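You operate a simulated robot arm through the tools that you are given. There is no shell and no other tool.

Carry out the task below with a simulated robot arm. There is one attempt and no reset: what you move stays moved.

TASK
Demagnetise block 279, switch off again and shut the block in the beige box.

Only the result counts: the job must be done as asked and must still hold three seconds after the hand-in. Knocking over, shifting, dropping, spilling or breaking anything else fails it.

THE ROBOT
A 6-joint arm with a two-finger gripper, fixed in place. Base frame: the origin is on the floor under the middle of its stand, x ahead of it, y to its left, z up; the work surface is at about z = 80. Lengths are in cm, angles in degrees, forces in N, time in s.
It reaches about 141.7 cm from its shoulder. Its first joint turns from -166.0 to 166.0 degrees. Payload 3.43 kg.
Tool frame: the origin (TCP) lies between the finger pads and is the grasp point; the fingertips stand 2 cm ahead of it; z points along the fingers, y is the line along which they close. The gripper opens to 19 cm; its body begins 24.8 cm behind the TCP.
Orientation is told as [roll, pitch, yaw] about the base's x, y, z axes, in that order, counted from this pose: with the fingers straight down and closing along the base's y, the tool's x points along the base's -x, its y along +y and its z along -z.

THE INTERFACE
- The arm moves only by the tool drive_tool. Its arguments are lists of equal length, an entry for each row: "offset": the shift along the tool's x, y, z in cm, a list of three; "turn": the turn, a rotation vector about the tool's x, y, z in degrees, a list of three; "claw": the opening, from 0 (shut) to 1 (fully open). In form: {"offset": [[tx, ty, tz], ...], "turn": [[wx, wy, wz], ...], "claw": [claw, ...]}. A call has 1 to 20 rows; each row is the pose to reach, as a shift and turn from the pose commanded when the call began, along the tool's axes at that moment. A row lasts 0.2 s, in which the tool goes at most 5 cm and 8.6 degrees; a call with a longer step from one row to the next is refused whole, and so is a gripper value outside its range. Where a pose cannot be reached the arm comes as near as it can. A force on the tool above 90 N (or 10 N above the force at the start of the call, whichever is more), or a blocked arm, ends the call early, and 0.2 s more pass. The fingers move at their own pace (about 15.3 cm/s each) and stop on an object; they squeeze with about 20 N. The grip force told is the motor's: it shows also when the fingers shut on nothing. Time passes only in rows, and 0.2 s behind the last, so rows that repeat a pose let the fingers close. The reply holds the time, the measured pose of the TCP, the force on the tool along the base axes, the opening and the grip force, in the units named above and with some noise, with the torque about the TCP (base axes, N m) and any sound that the robot's microphone picked up.
- Cameras (640 x 400 px; columns grow to the right, rows downward): "scene" is fixed at [5.18, 49.92, 155.63]; the picture's right is [-0.96, -0.30, 0.00], its down [-0.14, 0.45, -0.88] and it looks along [0.26, -0.84, -0.47] (base axes); focal length 353 px, centre (320, 200). "wrist" rides on the gripper at [7, -0.8, -28.8] in the tool frame; the picture's right is [0.12, 0.99, 0.00], its down [-0.96, 0.12, -0.25] and it looks along [-0.24, 0.03, 0.97] (tool axes); focal length 261 px, centre (320, 200). There is no depth. A picture from a camera that has moved, and an enlarged one, comes with that camera's place and axes in the base frame and with its lens.
- grab_frame(camera): a new picture of that camera. It takes no simulated time.
- slide_trunk(by): moves the trunk up (or, below 0, down) by that many cm; the arm rides with it, the base frame stays. It gives what a move gives, with no picture.
- close_up(camera, box): a new picture of the part [left, top, right, bottom] of that camera's present view, enlarged. It takes no simulated time.
- close_job(): hands the job in; it is judged then, once.

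Places have to be worked out from the pictures, the camera data and where the tool is seen. Open the gripper and draw the arm clear of the work before you hand the job in, unless the task says otherwise.

The tools are called after "Emit:" as a command line: name --argument value ..., lists and objects as JSON in quotes. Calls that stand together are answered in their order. drive_tool: Moves the arm, as the interface text tells. Its arguments: {"type":"object","properties":{"offset":{"type":"array"},"turn":{"type":"array"},"claw":{"type":"array"}},"required":["offset","turn","claw"]} The other tools are called the same way: slide_trunk (by) moves the trunk up or down; grab_frame (camera) takes a picture; close_up (camera, box) takes an enlarged picture of a part of a camera's view; close_job () hands the job in.

At the start:

```text
clock: 0.0
ee_pos: [59.99, -52.51, 112.59]
tcp_rot: [-0.1, 0.0, 0.0]
ft_force: [-0.1, 0.4, 0.2]
moment: [0.0, 0.02, -0.01]
finger_gap: 18.99
finger_force: 0.0
trunk travel left (down, up): [-25.0, 19.0]
```

scene: 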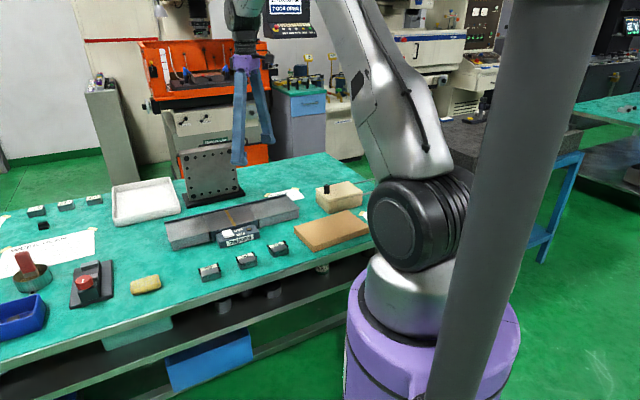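
wrist: 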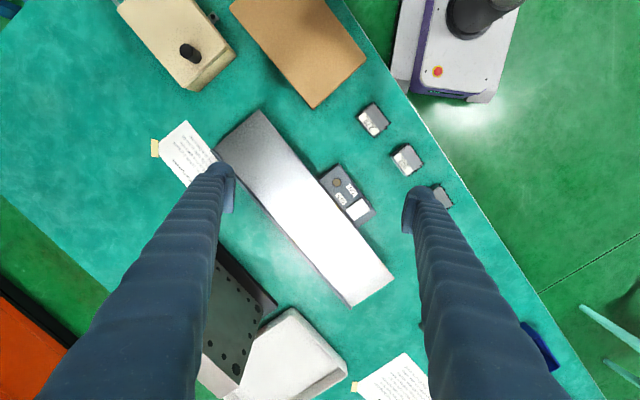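

I begin by looking closer at the scene to read the labels and identify the demagnetiser, blocks and boxes.

Emit:
close_up --camera "scene" --box '[160, 170, 380, 300]'

Emit:
close_up --camera "scene" --box '[0, 170, 180, 320]'

Emit:
close_up --camera "wrist" --box '[300, 80, 480, 240]'

Emit:
close_up --camera "wrist" --box '[100, 0, 380, 200]'

```text
2.91 times, centred on (270, 235) of scene
camera zoom: at [5.18, 49.92, 155.63], right [-0.96, -0.3, 0.0], down [-0.14, 0.45, -0.88], along [0.26, -0.84, -0.47], focal length 1028 px, centre (466, 98)
```

zoom: 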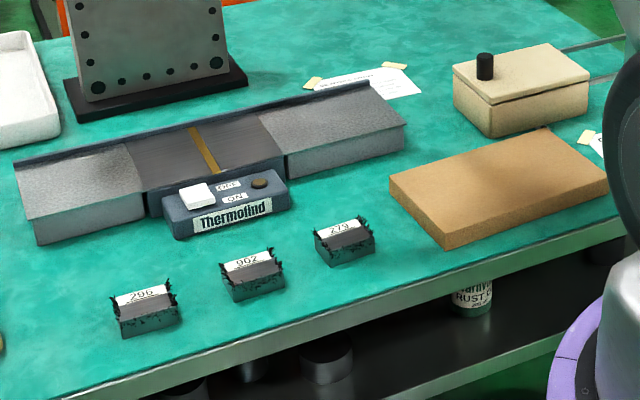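

```text
2.67 times, centred on (90, 245) of scene
camera zoom: at [5.18, 49.92, 155.63], right [-0.96, -0.3, 0.0], down [-0.14, 0.45, -0.88], along [0.26, -0.84, -0.47], focal length 942 px, centre (933, 80)
```

zoom: 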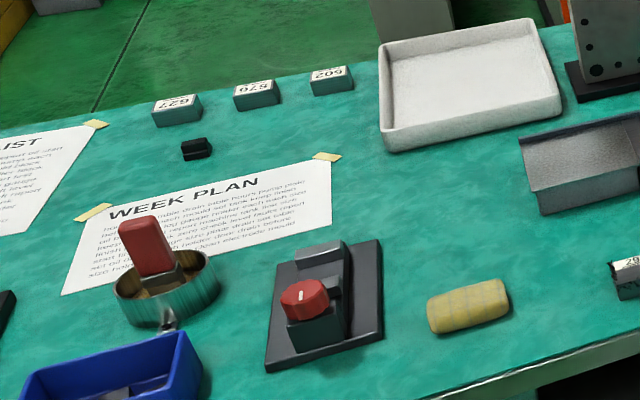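

```text
2.50 times, centred on (390, 160) of wrist
camera zoom: at [53.07, -53.37, 141.32], right [-0.12, 0.99, 0.0], down [0.96, 0.12, 0.25], along [0.24, 0.03, -0.97], focal length 652 px, centre (145, 300)
```

zoom: 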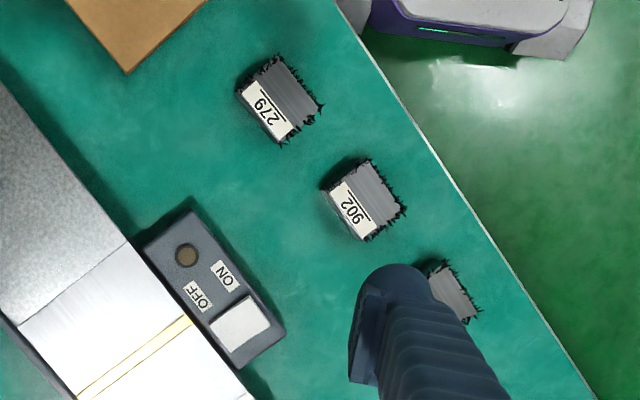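

```text
2.00 times, centred on (240, 100) of wrist
camera zoom: at [53.07, -53.37, 141.32], right [-0.12, 0.99, 0.0], down [0.96, 0.12, 0.25], along [0.24, 0.03, -0.97], focal length 521 px, centre (480, 400)
```

zoom: 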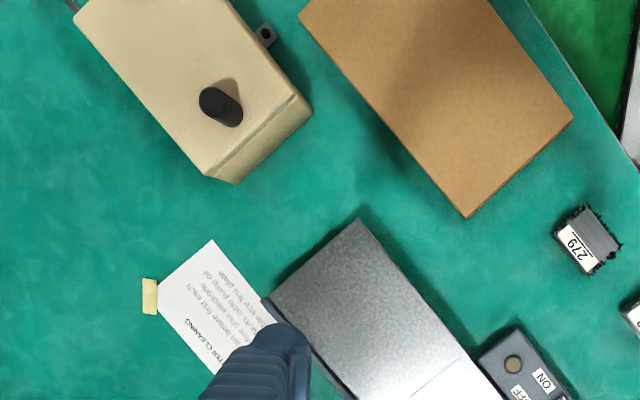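

The long unit with the ON/OFF rocker and yellow pole line looks like the table demagnetiser; block 279 lies near [49,-42.5]. I look at the cards, the switch and the beige box in more detail.

Emit:
close_up --camera "scene" --box '[210, 210, 290, 260]'

Emit:
close_up --camera "scene" --box '[300, 170, 380, 220]'

Emit:
close_up --camera "scene" --box '[0, 220, 120, 300]'

Emit:
close_up --camera "wrist" --box '[140, 110, 240, 190]'

Emit:
close_up --camera "wrist" --box '[100, 0, 240, 90]'

Emit:
close_up --camera "wrist" --box '[300, 150, 400, 230]'

```text
8.00 times, centred on (250, 235) of scene
camera zoom: at [5.18, 49.92, 155.63], right [-0.96, -0.3, 0.0], down [-0.14, 0.45, -0.88], along [0.26, -0.84, -0.47], focal length 2827 px, centre (880, -80)
```

zoom: 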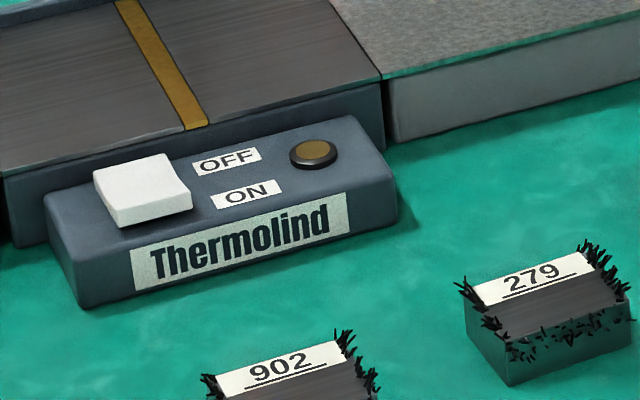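

```text
8.00 times, centred on (340, 195) of scene
camera zoom: at [5.18, 49.92, 155.63], right [-0.96, -0.3, 0.0], down [-0.14, 0.45, -0.88], along [0.26, -0.84, -0.47], focal length 2827 px, centre (160, 240)
```

zoom: 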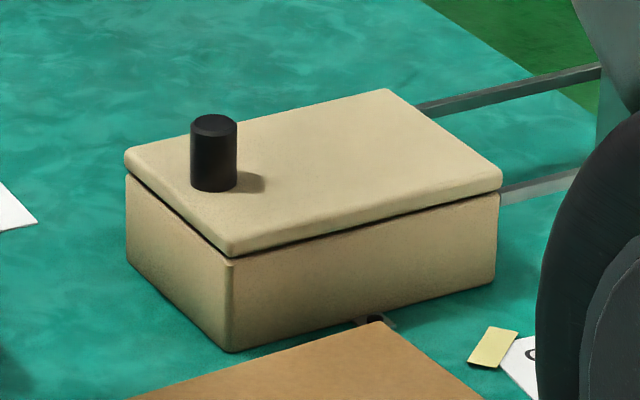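

```text
5.00 times, centred on (60, 260) of scene
camera zoom: at [5.18, 49.92, 155.63], right [-0.96, -0.3, 0.0], down [-0.14, 0.45, -0.88], along [0.26, -0.84, -0.47], focal length 1767 px, centre (1620, -100)
```

zoom: 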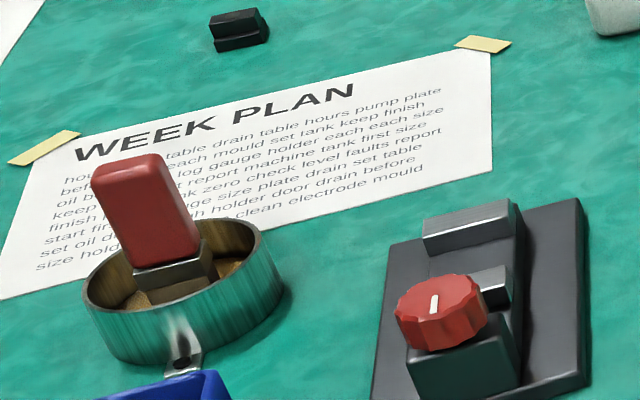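

```text
5.00 times, centred on (190, 150) of wrist
camera zoom: at [53.07, -53.37, 141.32], right [-0.12, 0.99, 0.0], down [0.96, 0.12, 0.25], along [0.24, 0.03, -0.97], focal length 1303 px, centre (970, 450)
```

zoom: 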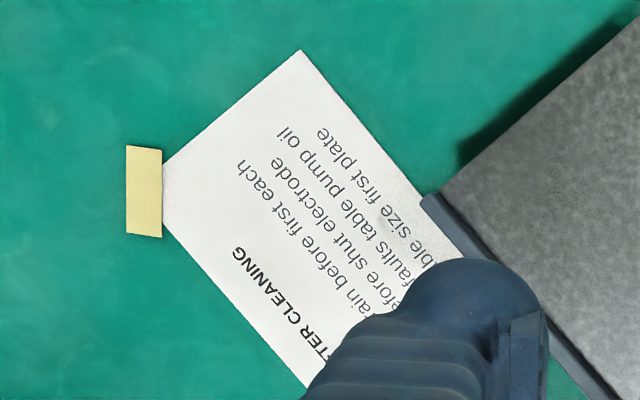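

```text
4.44 times, centred on (170, 45) of wrist
camera zoom: at [53.07, -53.37, 141.32], right [-0.12, 0.99, 0.0], down [0.96, 0.12, 0.25], along [0.24, 0.03, -0.97], focal length 1158 px, centre (987, 889)
```

zoom: 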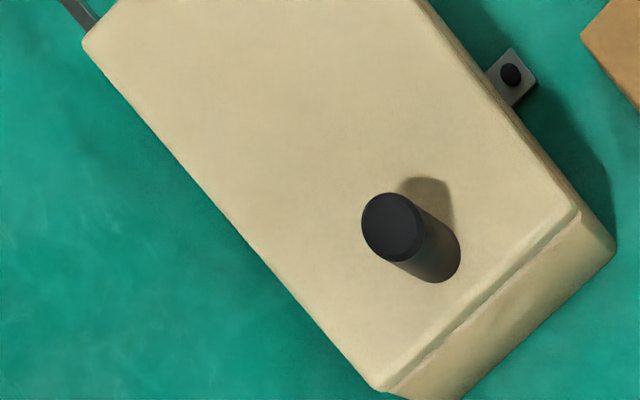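

```text
5.00 times, centred on (350, 190) of wrist
camera zoom: at [53.07, -53.37, 141.32], right [-0.12, 0.99, 0.0], down [0.96, 0.12, 0.25], along [0.24, 0.03, -0.97], focal length 1303 px, centre (170, 250)
```

zoom: 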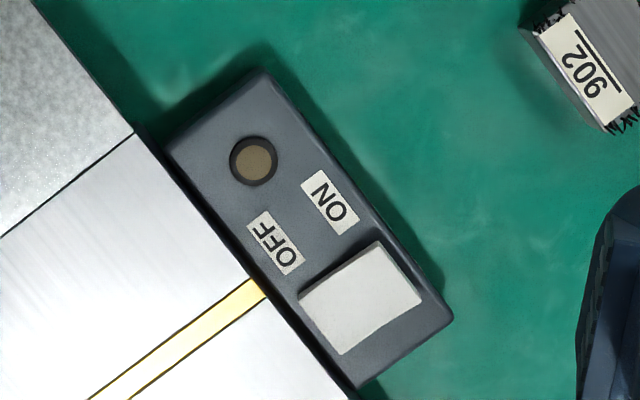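

The beige box has two rails behind it, so its lid seems to slide away from the knob end, along about (-0.7,-0.7); the demagnetiser lies at 45° with the rocker near [68.7,-42.7], and the ON half is on the robot side. I turn the tool 45° and move above block 279 to check the estimates.

Emit:
drive_tool --offset '[[1.83, 1.67, 0.7], [3.67, 3.33, 1.4], [5.5, 5, 2.1], [7.33, 6.67, 2.8], [9.17, 8.33, 3.5], [11, 10, 4.2], [11, 10, 4.2]]' --turn '[[0, 0, -7.5], [0, 0, -15], [0, 0, -22.5], [0, 0, -30], [0, 0, -37.5], [0, 0, -45], [0, 0, -45]]' --claw '[1, 1, 1, 1, 1, 1, 1]'

Emit:
grab_frame --camera "wrist"

Emit:
grab_frame --camera "scene"

```text
clock: 1.6
ee_pos: [48.93, -42.37, 108.42]
tcp_rot: [0.0, 0.0, 45.1]
ft_force: [0.6, -0.6, -0.2]
moment: [-0.09, 0.02, -0.01]
finger_gap: 18.99
finger_force: 0.0
trunk travel left (down, up): [-25.0, 19.0]
```

```text
taken
camera wrist: at [44.68, -48.01, 137.15], right [-0.79, 0.62, 0.0], down [0.6, 0.76, 0.25], along [0.15, 0.19, -0.97], focal length 261 px, centre (320, 200)
```

wrist: 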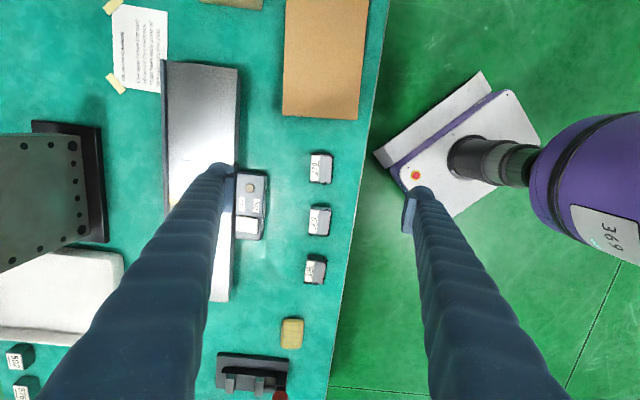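

```text
taken
```

scene: 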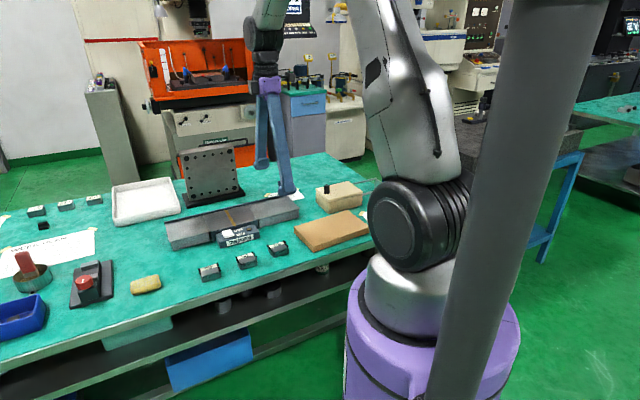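

Aligned view confirms block 279 at about [48.7,-42.6]. I zoom in on the block, the switch and the finger tips.

Emit:
close_up --camera "wrist" --box '[220, 130, 340, 250]'

Emit:
close_up --camera "wrist" --box '[90, 0, 390, 180]'

Emit:
close_up --camera "scene" --box '[230, 70, 310, 210]'

```text
3.33 times, centred on (280, 190) of wrist
camera zoom: at [44.68, -48.01, 137.15], right [-0.79, 0.62, 0.0], down [0.6, 0.76, 0.25], along [0.15, 0.19, -0.97], focal length 869 px, centre (453, 233)
```

zoom: 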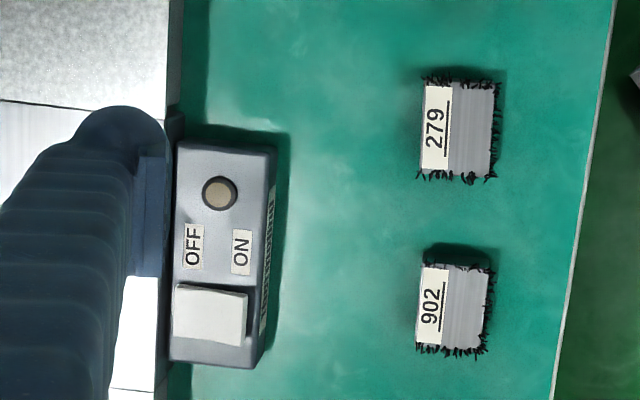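

```text
2.13 times, centred on (240, 90) of wrist
camera zoom: at [44.68, -48.01, 137.15], right [-0.79, 0.62, 0.0], down [0.6, 0.76, 0.25], along [0.15, 0.19, -0.97], focal length 556 px, centre (491, 435)
```

zoom: 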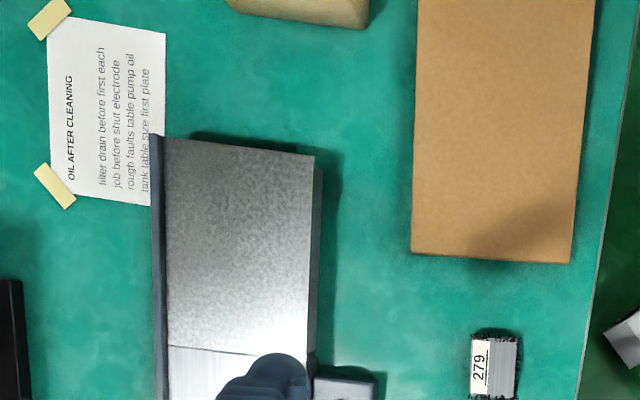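

```text
2.86 times, centred on (270, 140) of scene
camera zoom: at [5.18, 49.92, 155.63], right [-0.96, -0.3, 0.0], down [-0.14, 0.45, -0.88], along [0.26, -0.84, -0.47], focal length 1010 px, centre (463, 371)
```

zoom: 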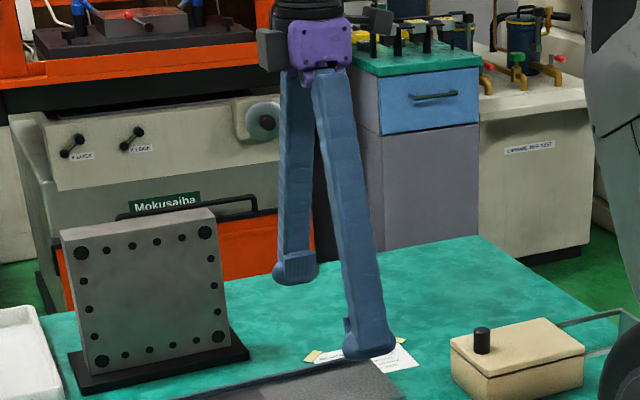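

The finger tips look bulky, so before touching the switch I close the gripper in free air to see the tip shape.

Emit:
drive_tool --offset '[[0, 0, 0], [0, 0, 0], [0, 0, 0], [0, 0, 0]]' --turn '[[0, 0, 0], [0, 0, 0], [0, 0, 0], [0, 0, 0]]' --claw '[0, 0, 0, 0]'

Emit:
grab_frame --camera "wrist"

Emit:
close_up --camera "scene" --box '[245, 120, 325, 220]'

Emit:
close_up --camera "wrist" --box '[220, 130, 420, 255]'

```text
clock: 2.6
ee_pos: [48.97, -42.45, 108.43]
tcp_rot: [0.0, 0.1, 45.0]
ft_force: [-0.3, 0.7, -0.4]
moment: [0.01, 0.01, 0.03]
finger_gap: 0.02
finger_force: 20.1
trunk travel left (down, up): [-25.0, 19.0]
```

```text
taken
camera wrist: at [44.68, -48.04, 137.18], right [-0.79, 0.62, 0.0], down [0.6, 0.76, 0.25], along [0.15, 0.19, -0.97], focal length 261 px, centre (320, 200)
```

wrist: 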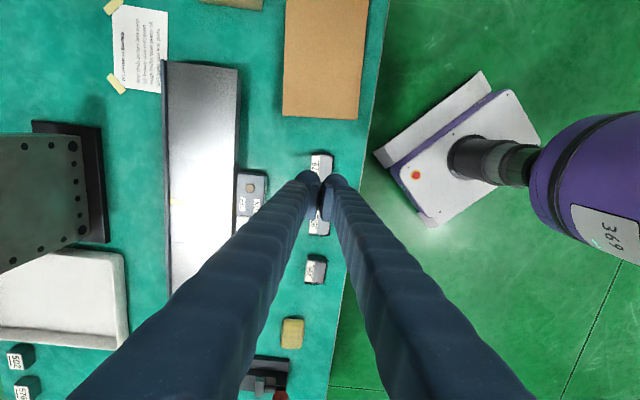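

```text
4.00 times, centred on (285, 170) of scene
camera zoom: at [5.18, 49.92, 155.63], right [-0.96, -0.3, 0.0], down [-0.14, 0.45, -0.88], along [0.26, -0.84, -0.47], focal length 1413 px, centre (460, 320)
```

zoom: 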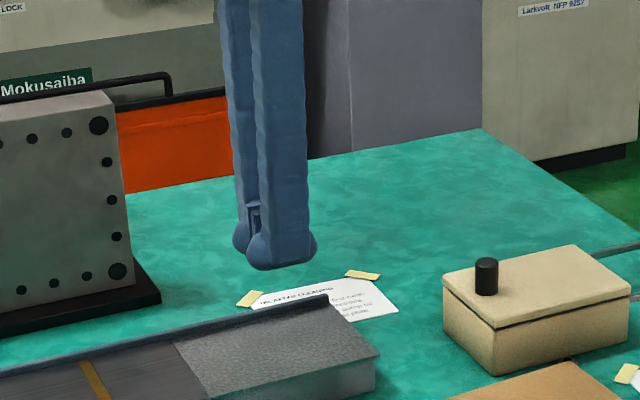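

```text
3.20 times, centred on (320, 192) of wrist
camera zoom: at [44.68, -48.04, 137.18], right [-0.79, 0.62, 0.0], down [0.6, 0.76, 0.25], along [0.15, 0.19, -0.97], focal length 834 px, centre (320, 224)
```

zoom: 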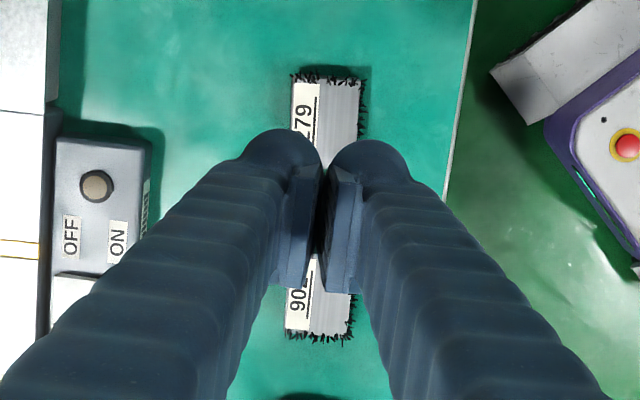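

The tips are rounded bulbs about 3 cm thick each. Next I go above the beige box's knob (about [41.7,-77.6]) at safe height, turned to yaw -45 so that the fingers close along the presumed slide direction, to inspect lid and rails.

Emit:
drive_tool --offset '[[2.5, -1.64, 0], [5, -3.3, 0], [7.5, -4.9, 0], [10, -6.6, 0], [12.5, -8.2, 0], [15, -9.9, 0], [17.5, -11.5, 0], [20, -13.2, 0], [22.5, -14.8, 0], [25, -16.4, 0], [27.5, -18.1, 0], [30.05, -19.7, 0], [30.05, -19.7, 0]]' --turn '[[0, 0, 7.5], [0, 0, 15], [0, 0, 22.5], [0, 0, 30], [0, 0, 37.5], [0, 0, 45], [0, 0, 52.5], [0, 0, 60], [0, 0, 67.5], [0, 0, 75], [0, 0, 82.5], [0, 0, 90], [0, 0, 90]]' --claw '[0.35, 0.35, 0.35, 0.35, 0.35, 0.35, 0.35, 0.35, 0.35, 0.35, 0.35, 0.35, 0.35]'

Emit:
grab_frame --camera "wrist"

Emit:
grab_frame --camera "scene"

```text
clock: 5.4
ee_pos: [41.75, -77.71, 108.45]
tcp_rot: [-0.1, 0.0, -45.0]
ft_force: [-0.3, 0.6, -0.9]
moment: [0.07, 0.0, 0.01]
finger_gap: 6.65
finger_force: 0.0
trunk travel left (down, up): [-25.0, 19.0]
```

```text
taken
camera wrist: at [36.19, -73.37, 137.15], right [0.62, 0.79, 0.0], down [0.76, -0.6, 0.25], along [0.19, -0.15, -0.97], focal length 261 px, centre (320, 200)
```

wrist: 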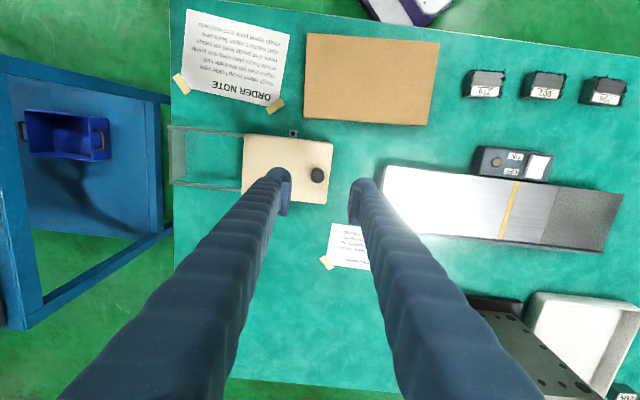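

```text
taken
```

scene: 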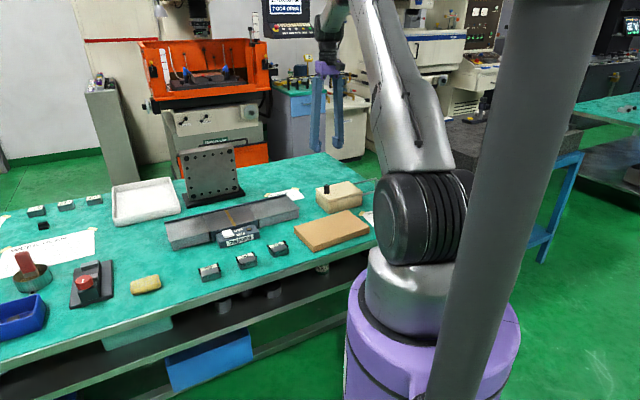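

A rail frame with an end stop behind the box confirms the sliding lid. I zoom in to measure knob and rails.

Emit:
close_up --camera "wrist" --box '[160, 110, 360, 235]'

Emit:
close_up --camera "wrist" --box '[380, 130, 640, 290]'

```text
3.20 times, centred on (260, 172) of wrist
camera zoom: at [36.19, -73.37, 137.15], right [0.62, 0.79, 0.0], down [0.76, -0.6, 0.25], along [0.19, -0.15, -0.97], focal length 834 px, centre (512, 288)
```

zoom: 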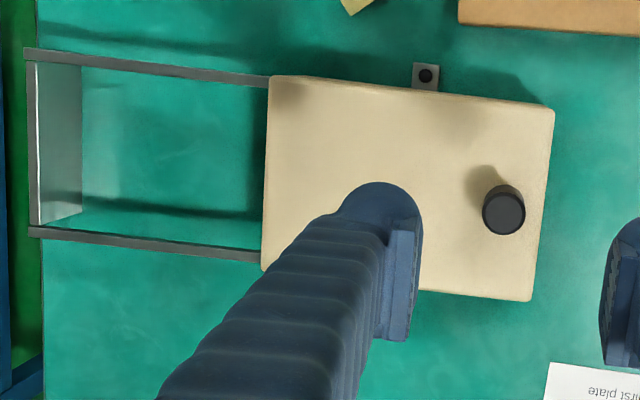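

```text
2.46 times, centred on (510, 210) of wrist
camera zoom: at [36.19, -73.37, 137.15], right [0.62, 0.79, 0.0], down [0.76, -0.6, 0.25], along [0.19, -0.15, -0.97], focal length 642 px, centre (-148, 175)
```

zoom: 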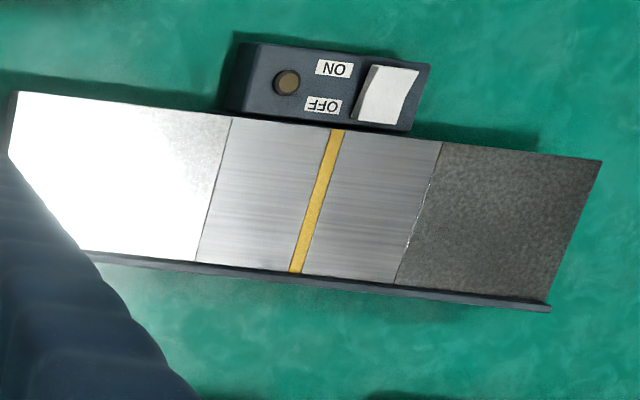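

Knob is at about [41.5,-77.9] with its top near z 92, lid top near 88, and the rails give about 13 cm of travel. I lower around the knob to TCP z ≈ 91 with the gripper partly open.

Emit:
drive_tool --offset '[[0, -0.1, 4.5], [0, -0.2, 9], [0, -0.3, 13], [0, -0.3, 15.5], [0, -0.3, 17.4], [0, -0.3, 17.4]]' --turn '[[0, 0, 0], [0, 0, 0], [0, 0, 0], [0, 0, 0], [0, 0, 0], [0, 0, 0]]' --claw '[0.35, 0.35, 0.35, 0.35, 0.35, 0.35]'

Emit:
close_up --camera "scene" --box '[290, 120, 390, 230]'

Emit:
grab_frame --camera "wrist"

```text
clock: 6.8
ee_pos: [41.38, -78.03, 90.98]
tcp_rot: [0.0, 0.0, -44.9]
ft_force: [-0.9, -0.3, 0.2]
moment: [0.0, -0.02, -0.03]
finger_gap: 6.65
finger_force: 0.1
trunk travel left (down, up): [-25.0, 19.0]
```

```text
3.64 times, centred on (340, 175) of scene
camera zoom: at [5.18, 49.92, 155.63], right [-0.96, -0.3, 0.0], down [-0.14, 0.45, -0.88], along [0.26, -0.84, -0.47], focal length 1285 px, centre (247, 291)
```

zoom: 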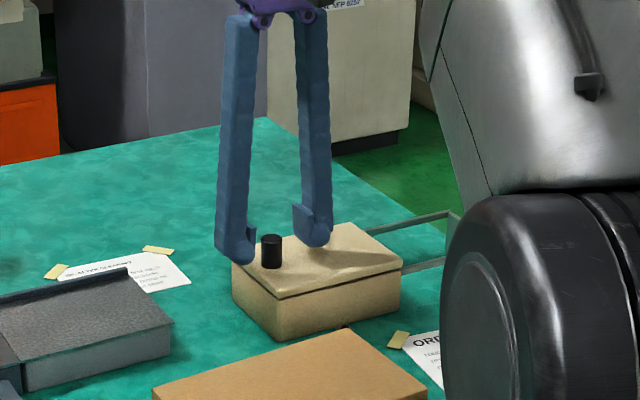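

```text
taken
camera wrist: at [35.84, -73.55, 119.75], right [0.62, 0.79, 0.0], down [0.76, -0.6, 0.25], along [0.19, -0.15, -0.97], focal length 261 px, centre (320, 200)
```

wrist: 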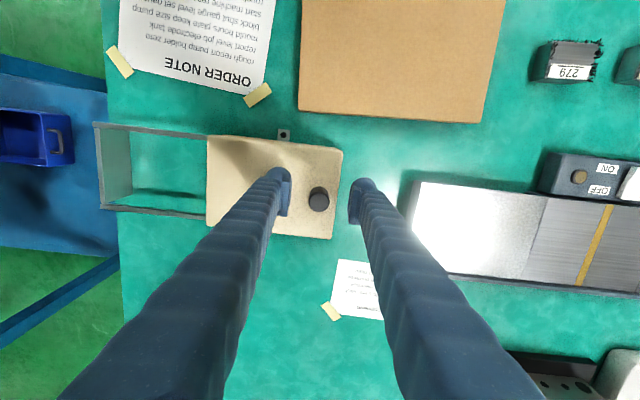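

The knob sits centred between the pads. I close on it.

Emit:
drive_tool --offset '[[0, 0, 0], [0, 0, 0], [0, 0, 0], [0, 0, 0]]' --turn '[[0, 0, 0], [0, 0, 0], [0, 0, 0], [0, 0, 0]]' --claw '[0, 0, 0, 0]'

Emit:
close_up --camera "scene" --box '[290, 120, 390, 230]'

```text
clock: 7.8
ee_pos: [41.25, -77.88, 91.08]
tcp_rot: [-0.1, 0.0, -45.0]
ft_force: [-3.2, -2.3, -1.4]
moment: [0.01, 0.01, 0.0]
finger_gap: 2.37
finger_force: 45.0
trunk travel left (down, up): [-25.0, 19.0]
```

```text
3.64 times, centred on (340, 175) of scene
camera zoom: at [5.18, 49.92, 155.63], right [-0.96, -0.3, 0.0], down [-0.14, 0.45, -0.88], along [0.26, -0.84, -0.47], focal length 1285 px, centre (247, 291)
```

zoom: 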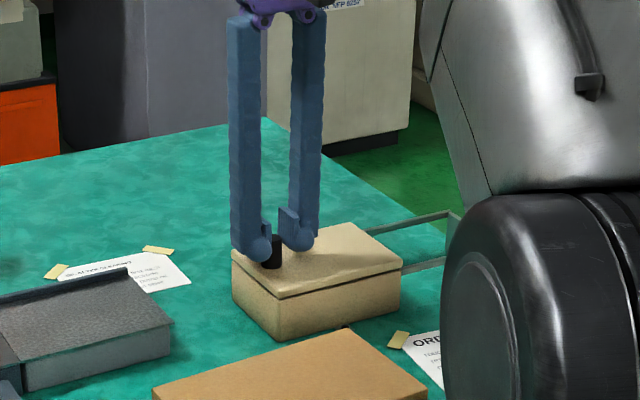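

Gripped (2.37 cm). I try sliding the lid 3 cm toward the rails (tool -y) and watch the forces.

Emit:
drive_tool --offset '[[0, -0.6, 0], [0, -1.2, 0], [0, -1.8, 0], [0, -2.4, 0], [0, -3, 0]]' --turn '[[0, 0, 0], [0, 0, 0], [0, 0, 0], [0, 0, 0], [0, 0, 0]]' --claw '[0, 0, 0, 0, 0]'

Emit:
close_up --camera "scene" --box '[290, 120, 390, 230]'

```text
clock: 9.0
ee_pos: [39.15, -80.1, 91.09]
tcp_rot: [0.0, 0.1, -45.0]
ft_force: [-5.3, 5.6, -1.6]
moment: [0.07, -0.07, -0.02]
finger_gap: 2.35
finger_force: 45.3
trunk travel left (down, up): [-25.0, 19.0]
```

```text
3.64 times, centred on (340, 175) of scene
camera zoom: at [5.18, 49.92, 155.63], right [-0.96, -0.3, 0.0], down [-0.14, 0.45, -0.88], along [0.26, -0.84, -0.47], focal length 1285 px, centre (247, 291)
```

zoom: 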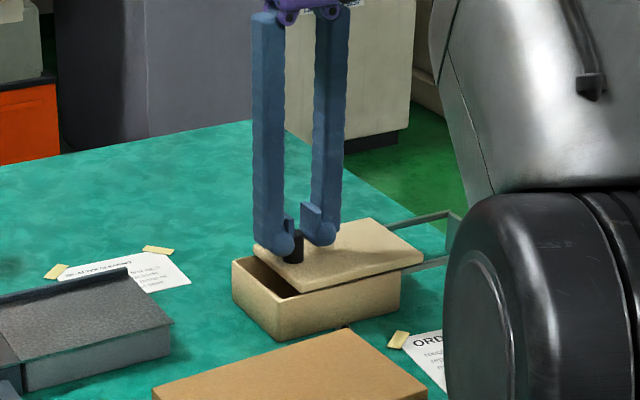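

The lid slides freely; a small sideways force suggests a slight correction. I slide on 8 cm more with a small lateral shift.

Emit:
drive_tool --offset '[[0.1, -0.8, 0], [0.15, -1.6, 0], [0.2, -2.4, 0], [0.2, -3.2, 0], [0.2, -4, 0], [0.2, -4.8, 0], [0.2, -5.6, 0], [0.2, -6.4, 0], [0.2, -7.2, 0], [0.2, -8, 0]]' --turn '[[0, 0, 0], [0, 0, 0], [0, 0, 0], [0, 0, 0], [0, 0, 0], [0, 0, 0], [0, 0, 0], [0, 0, 0], [0, 0, 0], [0, 0, 0]]' --claw '[0, 0, 0, 0, 0, 0, 0, 0, 0, 0]'

Emit:
close_up --camera "scene" --box '[290, 120, 390, 230]'

Emit:
grab_frame --camera "wrist"

```text
clock: 11.2
ee_pos: [33.51, -85.57, 90.96]
tcp_rot: [0.0, 0.0, -45.1]
ft_force: [7.3, -9.1, -4.2]
moment: [-0.11, -0.34, -0.01]
finger_gap: 2.36
finger_force: 44.8
trunk travel left (down, up): [-25.0, 19.0]
```

```text
3.64 times, centred on (340, 175) of scene
camera zoom: at [5.18, 49.92, 155.63], right [-0.96, -0.3, 0.0], down [-0.14, 0.45, -0.88], along [0.26, -0.84, -0.47], focal length 1285 px, centre (247, 291)
```

zoom: 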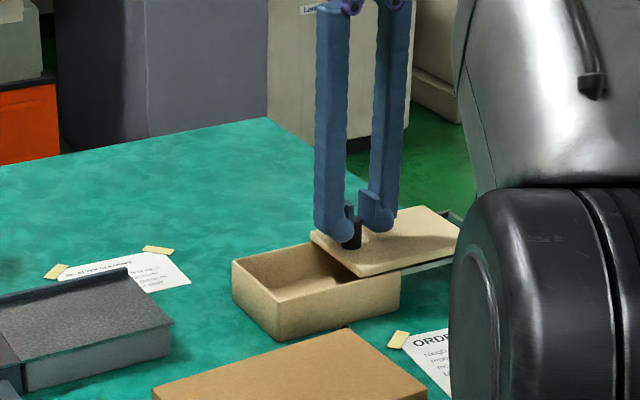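

```text
taken
camera wrist: at [28.07, -81.27, 119.77], right [0.62, 0.79, 0.0], down [0.76, -0.6, 0.25], along [0.19, -0.15, -0.97], focal length 261 px, centre (320, 200)
```

wrist: 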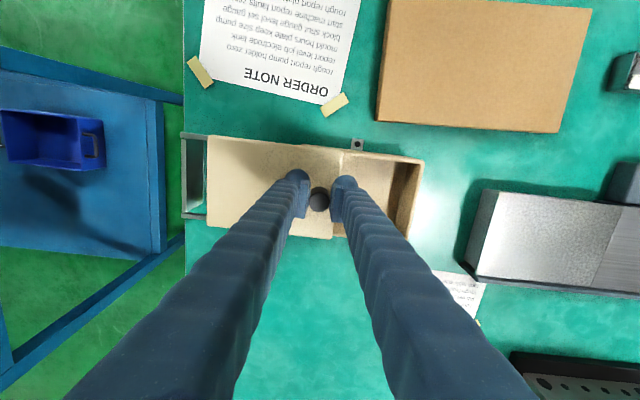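

Opened about 11 cm so far; the lateral force now points the other way, so I take back part of the side shift and slide the remaining couple of cm toward the end of the rails.

Emit:
drive_tool --offset '[[-0.1, -0.5, 0], [-0.12, -1.0, 0], [-0.12, -1.5, 0], [-0.12, -2.0, 0], [-0.12, -2.4, 0]]' --turn '[[0, 0, 0], [0, 0, 0], [0, 0, 0], [0, 0, 0], [0, 0, 0]]' --claw '[0, 0, 0, 0, 0]'

Emit:
close_up --camera "wrist" --box '[170, 110, 470, 300]'

Emit:
close_up --camera "scene" --box '[290, 120, 390, 230]'

```text
clock: 12.4
ee_pos: [31.84, -87.26, 91.18]
tcp_rot: [0.0, -0.1, -44.9]
ft_force: [4.2, -1.9, 0.9]
moment: [0.1, -0.01, 0.03]
finger_gap: 2.37
finger_force: 45.4
trunk travel left (down, up): [-25.0, 19.0]
```

```text
2.11 times, centred on (320, 205) of wrist
camera zoom: at [26.41, -82.96, 119.78], right [0.62, 0.79, 0.0], down [0.76, -0.6, 0.25], along [0.19, -0.15, -0.97], focal length 549 px, centre (320, 190)
```

zoom: 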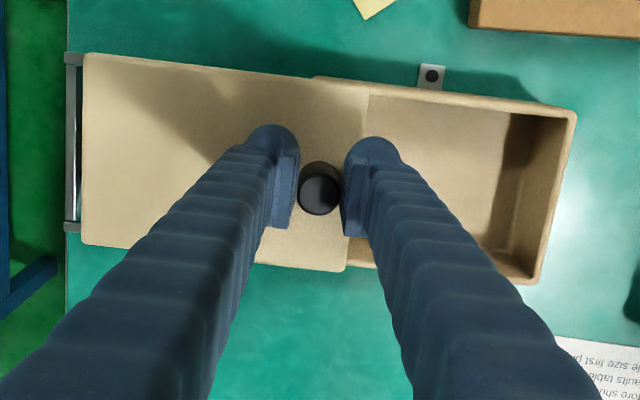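

```text
3.64 times, centred on (340, 175) of scene
camera zoom: at [5.18, 49.92, 155.63], right [-0.96, -0.3, 0.0], down [-0.14, 0.45, -0.88], along [0.26, -0.84, -0.47], focal length 1285 px, centre (247, 291)
```

zoom: 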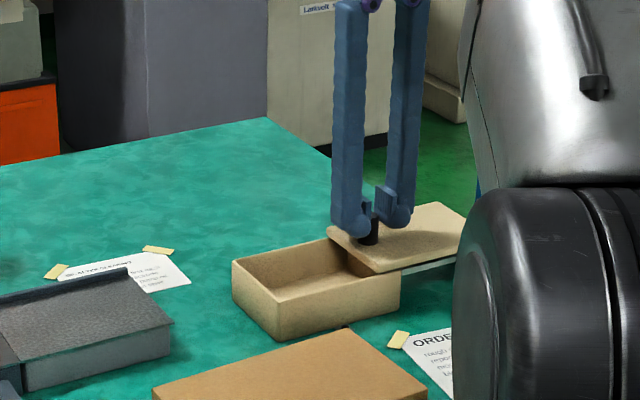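

About 0.8 cm of rail remains; I slide slowly on to use it, watching for contact with the stop.

Emit:
drive_tool --offset '[[0, -0.25, 0], [0, -0.5, 0], [0, -0.75, 0]]' --turn '[[0, 0, 0], [0, 0, 0], [0, 0, 0]]' --claw '[0, 0, 0]'

Emit:
close_up --camera "wrist" --box '[170, 110, 470, 300]'

```text
clock: 13.2
ee_pos: [31.29, -87.84, 91.09]
tcp_rot: [0.1, 0.0, -45.0]
ft_force: [2.4, -0.9, 3.4]
moment: [-0.09, -0.15, -0.05]
finger_gap: 2.35
finger_force: 44.8
trunk travel left (down, up): [-25.0, 19.0]
```

```text
2.11 times, centred on (320, 205) of wrist
camera zoom: at [25.83, -83.5, 119.77], right [0.62, 0.79, 0.0], down [0.76, -0.6, 0.25], along [0.19, -0.15, -0.97], focal length 549 px, centre (320, 190)
```

zoom: 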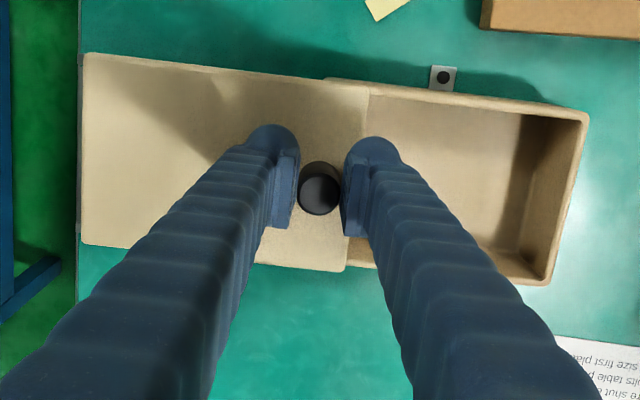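

The lid is open about 14 cm, leaving a ~13 cm opening centred near [37.7,-81.8]. I release the knob and rise straight up.

Emit:
drive_tool --offset '[[0, 0, 0], [0, 0, 0], [0, 0, 0], [0, 0, -3], [0, 0, -7], [0, 0, -11.5], [0, 0, -16], [0, 0, -20]]' --turn '[[0, 0, 0], [0, 0, 0], [0, 0, 0], [0, 0, 0], [0, 0, 0], [0, 0, 0], [0, 0, 0], [0, 0, 0]]' --claw '[0.3, 0.3, 0.3, 0.3, 0.3, 0.3, 0.3, 0.3]'

Emit:
grab_frame --camera "wrist"

Emit:
close_up --camera "scene" --box '[290, 150, 390, 230]'

```text
clock: 15.0
ee_pos: [31.28, -87.79, 111.06]
tcp_rot: [0.0, 0.0, -45.0]
ft_force: [-0.1, -0.2, 0.3]
moment: [0.01, 0.0, -0.02]
finger_gap: 5.7
finger_force: 0.1
trunk travel left (down, up): [-25.0, 19.0]
```

```text
taken
camera wrist: at [25.85, -83.45, 139.8], right [0.62, 0.79, 0.0], down [0.76, -0.6, 0.25], along [0.19, -0.15, -0.97], focal length 261 px, centre (320, 200)
```

wrist: 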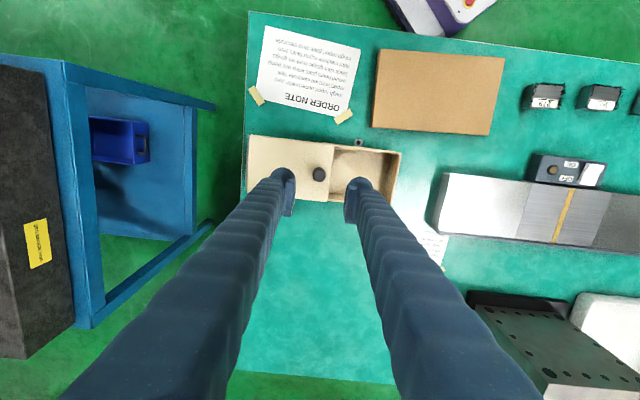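

```text
5.00 times, centred on (340, 190) of scene
camera zoom: at [5.18, 49.92, 155.63], right [-0.96, -0.3, 0.0], down [-0.14, 0.45, -0.88], along [0.26, -0.84, -0.47], focal length 1767 px, centre (220, 250)
```

zoom: 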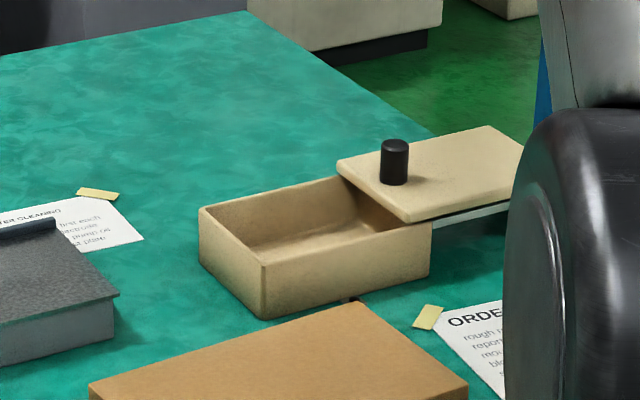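

The lid stays open. Now I move at height over the control box, turning to yaw +45, with the far finger about above the ON half of the rocker.

Emit:
drive_tool --offset '[[0.82, 4.16, 0], [1.64, 8.33, 0], [2.46, 12.5, 0], [3.29, 16.7, 0], [4.1, 20.8, 0], [4.93, 25, 0], [5.75, 29.15, 0], [6.57, 33.3, 0], [7.4, 37.5, 0], [8.2, 41.6, 0], [9.0, 45.8, 0], [9.86, 50, 0], [10.7, 54.1, 0], [11.5, 58.3, 0], [11.5, 58.3, 4]]' --turn '[[0, 0, -6.43], [0, 0, -12.86], [0, 0, -19.3], [0, 0, -25.7], [0, 0, -32.1], [0, 0, -38.6], [0, 0, -45], [0, 0, -51.4], [0, 0, -57.9], [0, 0, -64.3], [0, 0, -70.7], [0, 0, -77.1], [0, 0, -83.6], [0, 0, -90], [0, 0, -90]]' --claw '[0.35, 0.35, 0.35, 0.35, 0.35, 0.35, 0.35, 0.35, 0.35, 0.35, 0.35, 0.35, 0.35, 0.35, 0.35]'

Emit:
grab_frame --camera "wrist"

Emit:
close_up --camera "scene" --box '[180, 130, 300, 270]'

```text
clock: 18.2
ee_pos: [64.55, -38.42, 106.97]
tcp_rot: [0.0, 0.0, 45.2]
ft_force: [0.5, 1.0, 0.8]
moment: [-0.11, 0.07, 0.02]
finger_gap: 6.64
finger_force: 0.0
trunk travel left (down, up): [-25.0, 19.0]
```

```text
taken
camera wrist: at [60.21, -43.98, 135.69], right [-0.79, 0.62, 0.0], down [0.6, 0.76, 0.25], along [0.15, 0.19, -0.97], focal length 261 px, centre (320, 200)
```

wrist: 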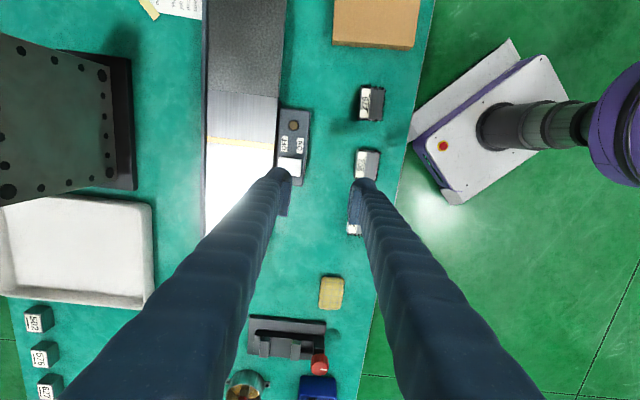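

```text
2.86 times, centred on (240, 200) of scene
camera zoom: at [5.18, 49.92, 155.63], right [-0.96, -0.3, 0.0], down [-0.14, 0.45, -0.88], along [0.26, -0.84, -0.47], focal length 1010 px, centre (549, 200)
```

zoom: 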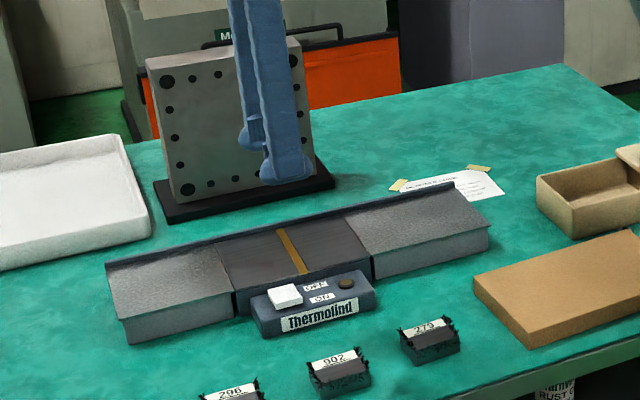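

The near finger must stay clear of block 902, so I narrow the gap to ~4.7 cm. I zoom in on the rocker for an accurate position.

Emit:
drive_tool --offset '[[0, 0, 2], [0, 0, 4], [0, 0, 4]]' --turn '[[0, 0, 0], [0, 0, 0], [0, 0, 0]]' --claw '[0.25, 0.25, 0.25]'

Emit:
close_up --camera "wrist" --box '[220, 80, 420, 205]'

Emit:
close_up --camera "scene" --box '[210, 180, 290, 260]'

```text
clock: 19.0
ee_pos: [64.47, -38.46, 103.06]
tcp_rot: [0.0, -0.1, 45.0]
ft_force: [0.6, 0.7, -0.2]
moment: [-0.01, -0.04, 0.02]
finger_gap: 4.75
finger_force: 0.0
trunk travel left (down, up): [-25.0, 19.0]
```

```text
3.20 times, centred on (320, 142) of wrist
camera zoom: at [60.13, -44.09, 131.73], right [-0.79, 0.62, 0.0], down [0.6, 0.76, 0.25], along [0.15, 0.19, -0.97], focal length 834 px, centre (320, 384)
```

zoom: 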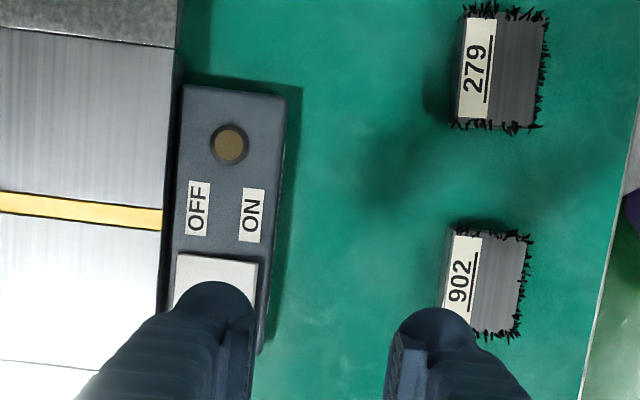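

```text
5.00 times, centred on (250, 220) of scene
camera zoom: at [5.18, 49.92, 155.63], right [-0.96, -0.3, 0.0], down [-0.14, 0.45, -0.88], along [0.26, -0.84, -0.47], focal length 1767 px, centre (670, 100)
```

zoom: 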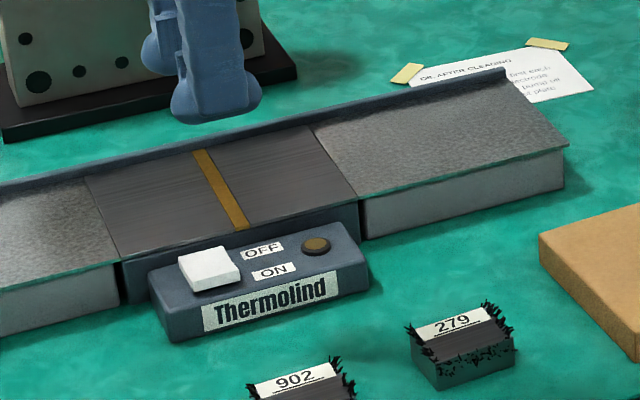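

The rocker centre is about 6.15 cm toward the far side of the TCP; I shift slightly so that the far finger's bulb is over the ON half, and descend to tip height ~87, then check.

Emit:
drive_tool --offset '[[0.05, -0.3, 4.5], [0.1, -0.7, 9], [0.1, -0.7, 12], [0.1, -0.7, 14], [0.1, -0.7, 14]]' --turn '[[0, 0, 0], [0, 0, 0], [0, 0, 0], [0, 0, 0], [0, 0, 0]]' --claw '[0.25, 0.25, 0.25, 0.25, 0.25]'

Emit:
close_up --camera "scene" --box '[210, 200, 270, 260]'

Emit:
close_up --camera "wrist" --box '[220, 80, 420, 205]'

```text
clock: 20.2
ee_pos: [64.85, -39.14, 88.92]
tcp_rot: [0.0, 0.1, 45.0]
ft_force: [0.8, 0.8, 0.2]
moment: [0.01, 0.01, 0.04]
finger_gap: 4.74
finger_force: 0.0
trunk travel left (down, up): [-25.0, 19.0]
```

```text
6.67 times, centred on (240, 230) of scene
camera zoom: at [5.18, 49.92, 155.63], right [-0.96, -0.3, 0.0], down [-0.14, 0.45, -0.88], along [0.26, -0.84, -0.47], focal length 2356 px, centre (853, 0)
```

zoom: 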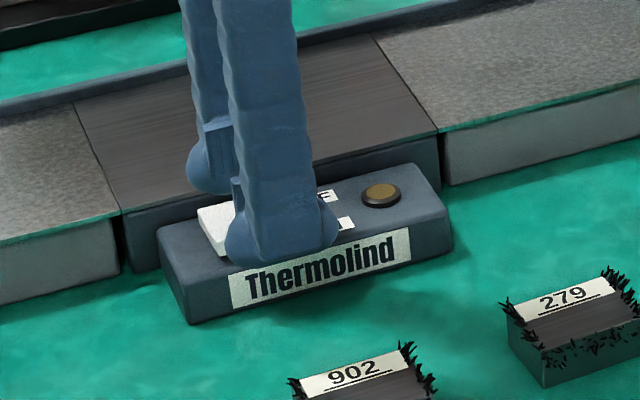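

```text
3.20 times, centred on (320, 142) of wrist
camera zoom: at [60.55, -44.77, 117.74], right [-0.79, 0.62, 0.0], down [0.6, 0.76, 0.25], along [0.15, 0.19, -0.97], focal length 834 px, centre (320, 384)
```

zoom: 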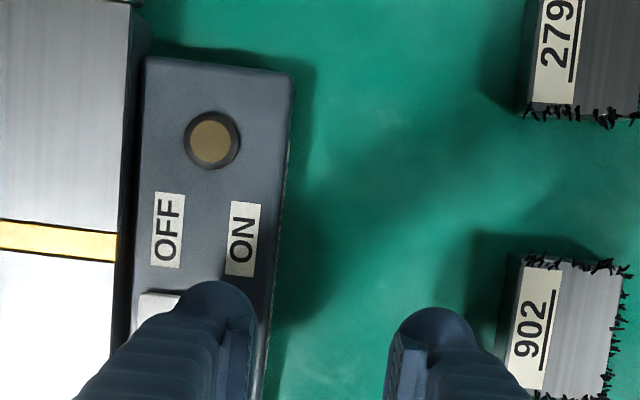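

The far bulb is about 1.2 cm past the rocker's pivot on the ON side and centred lengthwise. I shift another 0.3 cm and lower gently.

Emit:
drive_tool --offset '[[0, 0.3, 0.3], [0, 0.3, 0.7], [0, 0.3, 1.1], [0, 0.3, 1.5]]' --turn '[[0, 0, 0], [0, 0, 0], [0, 0, 0], [0, 0, 0]]' --claw '[0.25, 0.25, 0.25, 0.25]'

Emit:
close_up --camera "scene" --box '[210, 200, 270, 260]'

```text
clock: 21.2
ee_pos: [64.84, -38.77, 87.59]
tcp_rot: [0.0, 0.0, 44.9]
ft_force: [0.4, -0.6, 0.1]
moment: [-0.04, -0.01, 0.02]
finger_gap: 4.73
finger_force: 0.0
trunk travel left (down, up): [-25.0, 19.0]
```

```text
6.67 times, centred on (240, 230) of scene
camera zoom: at [5.18, 49.92, 155.63], right [-0.96, -0.3, 0.0], down [-0.14, 0.45, -0.88], along [0.26, -0.84, -0.47], focal length 2356 px, centre (853, 0)
```

zoom: 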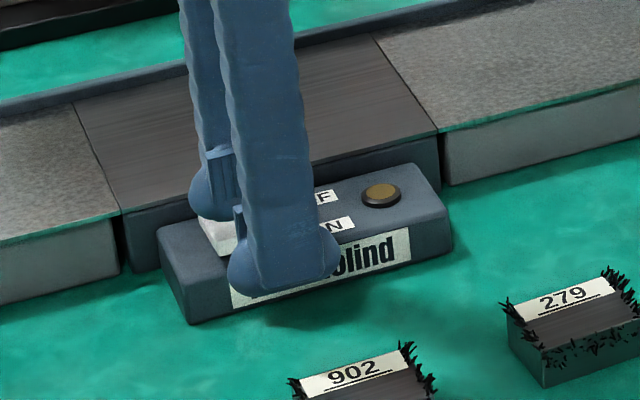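

No contact yet at tip height 85.6. I continue lowering in small steps.

Emit:
drive_tool --offset '[[0, 0, 0.2], [0, 0, 0.4], [0, 0, 0.6], [0, 0, 0.8]]' --turn '[[0, 0, 0], [0, 0, 0], [0, 0, 0], [0, 0, 0]]' --claw '[0.25, 0.25, 0.25, 0.25]'

Emit:
close_up --camera "scene" --box '[210, 200, 270, 260]'

```text
clock: 22.2
ee_pos: [64.65, -38.98, 86.8]
tcp_rot: [0.0, -0.1, 45.1]
ft_force: [0.7, 0.2, 0.0]
moment: [0.04, 0.01, -0.03]
finger_gap: 4.76
finger_force: 0.1
trunk travel left (down, up): [-25.0, 19.0]
```

```text
6.67 times, centred on (240, 230) of scene
camera zoom: at [5.18, 49.92, 155.63], right [-0.96, -0.3, 0.0], down [-0.14, 0.45, -0.88], along [0.26, -0.84, -0.47], focal length 2356 px, centre (853, 0)
```

zoom: 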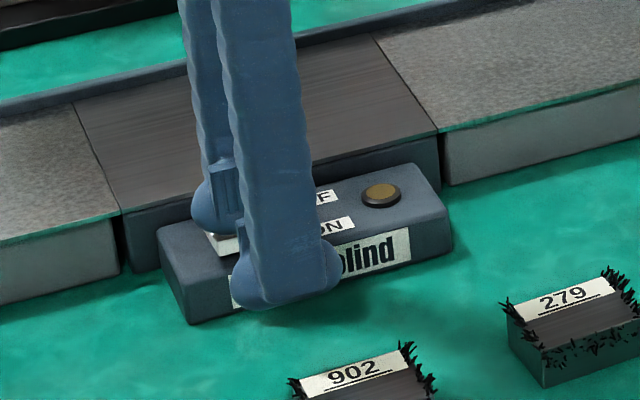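

Still no contact at tip height 84.8. I continue in finer steps.

Emit:
drive_tool --offset '[[0, 0, 0.15], [0, 0, 0.3], [0, 0, 0.45], [0, 0, 0.6]]' --turn '[[0, 0, 0], [0, 0, 0], [0, 0, 0], [0, 0, 0]]' --claw '[0.25, 0.25, 0.25, 0.25]'

Emit:
close_up --camera "scene" --box '[210, 200, 270, 260]'

```text
clock: 23.2
ee_pos: [64.66, -38.85, 86.1]
tcp_rot: [0.0, -0.1, 45.0]
ft_force: [-0.2, -0.3, 1.1]
moment: [0.01, -0.04, 0.0]
finger_gap: 4.76
finger_force: 0.1
trunk travel left (down, up): [-25.0, 19.0]
heard: click
```

```text
6.67 times, centred on (240, 230) of scene
camera zoom: at [5.18, 49.92, 155.63], right [-0.96, -0.3, 0.0], down [-0.14, 0.45, -0.88], along [0.26, -0.84, -0.47], focal length 2356 px, centre (853, 0)
```

zoom: 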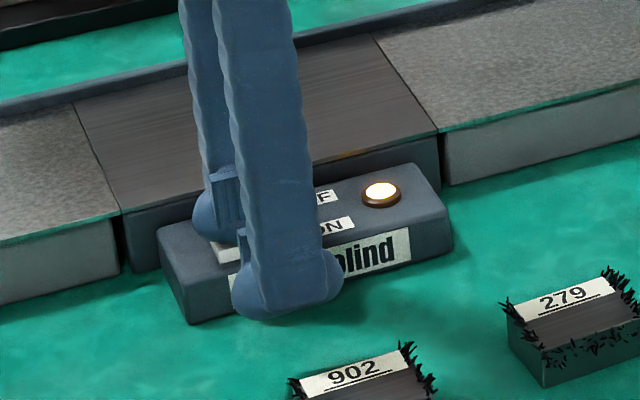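

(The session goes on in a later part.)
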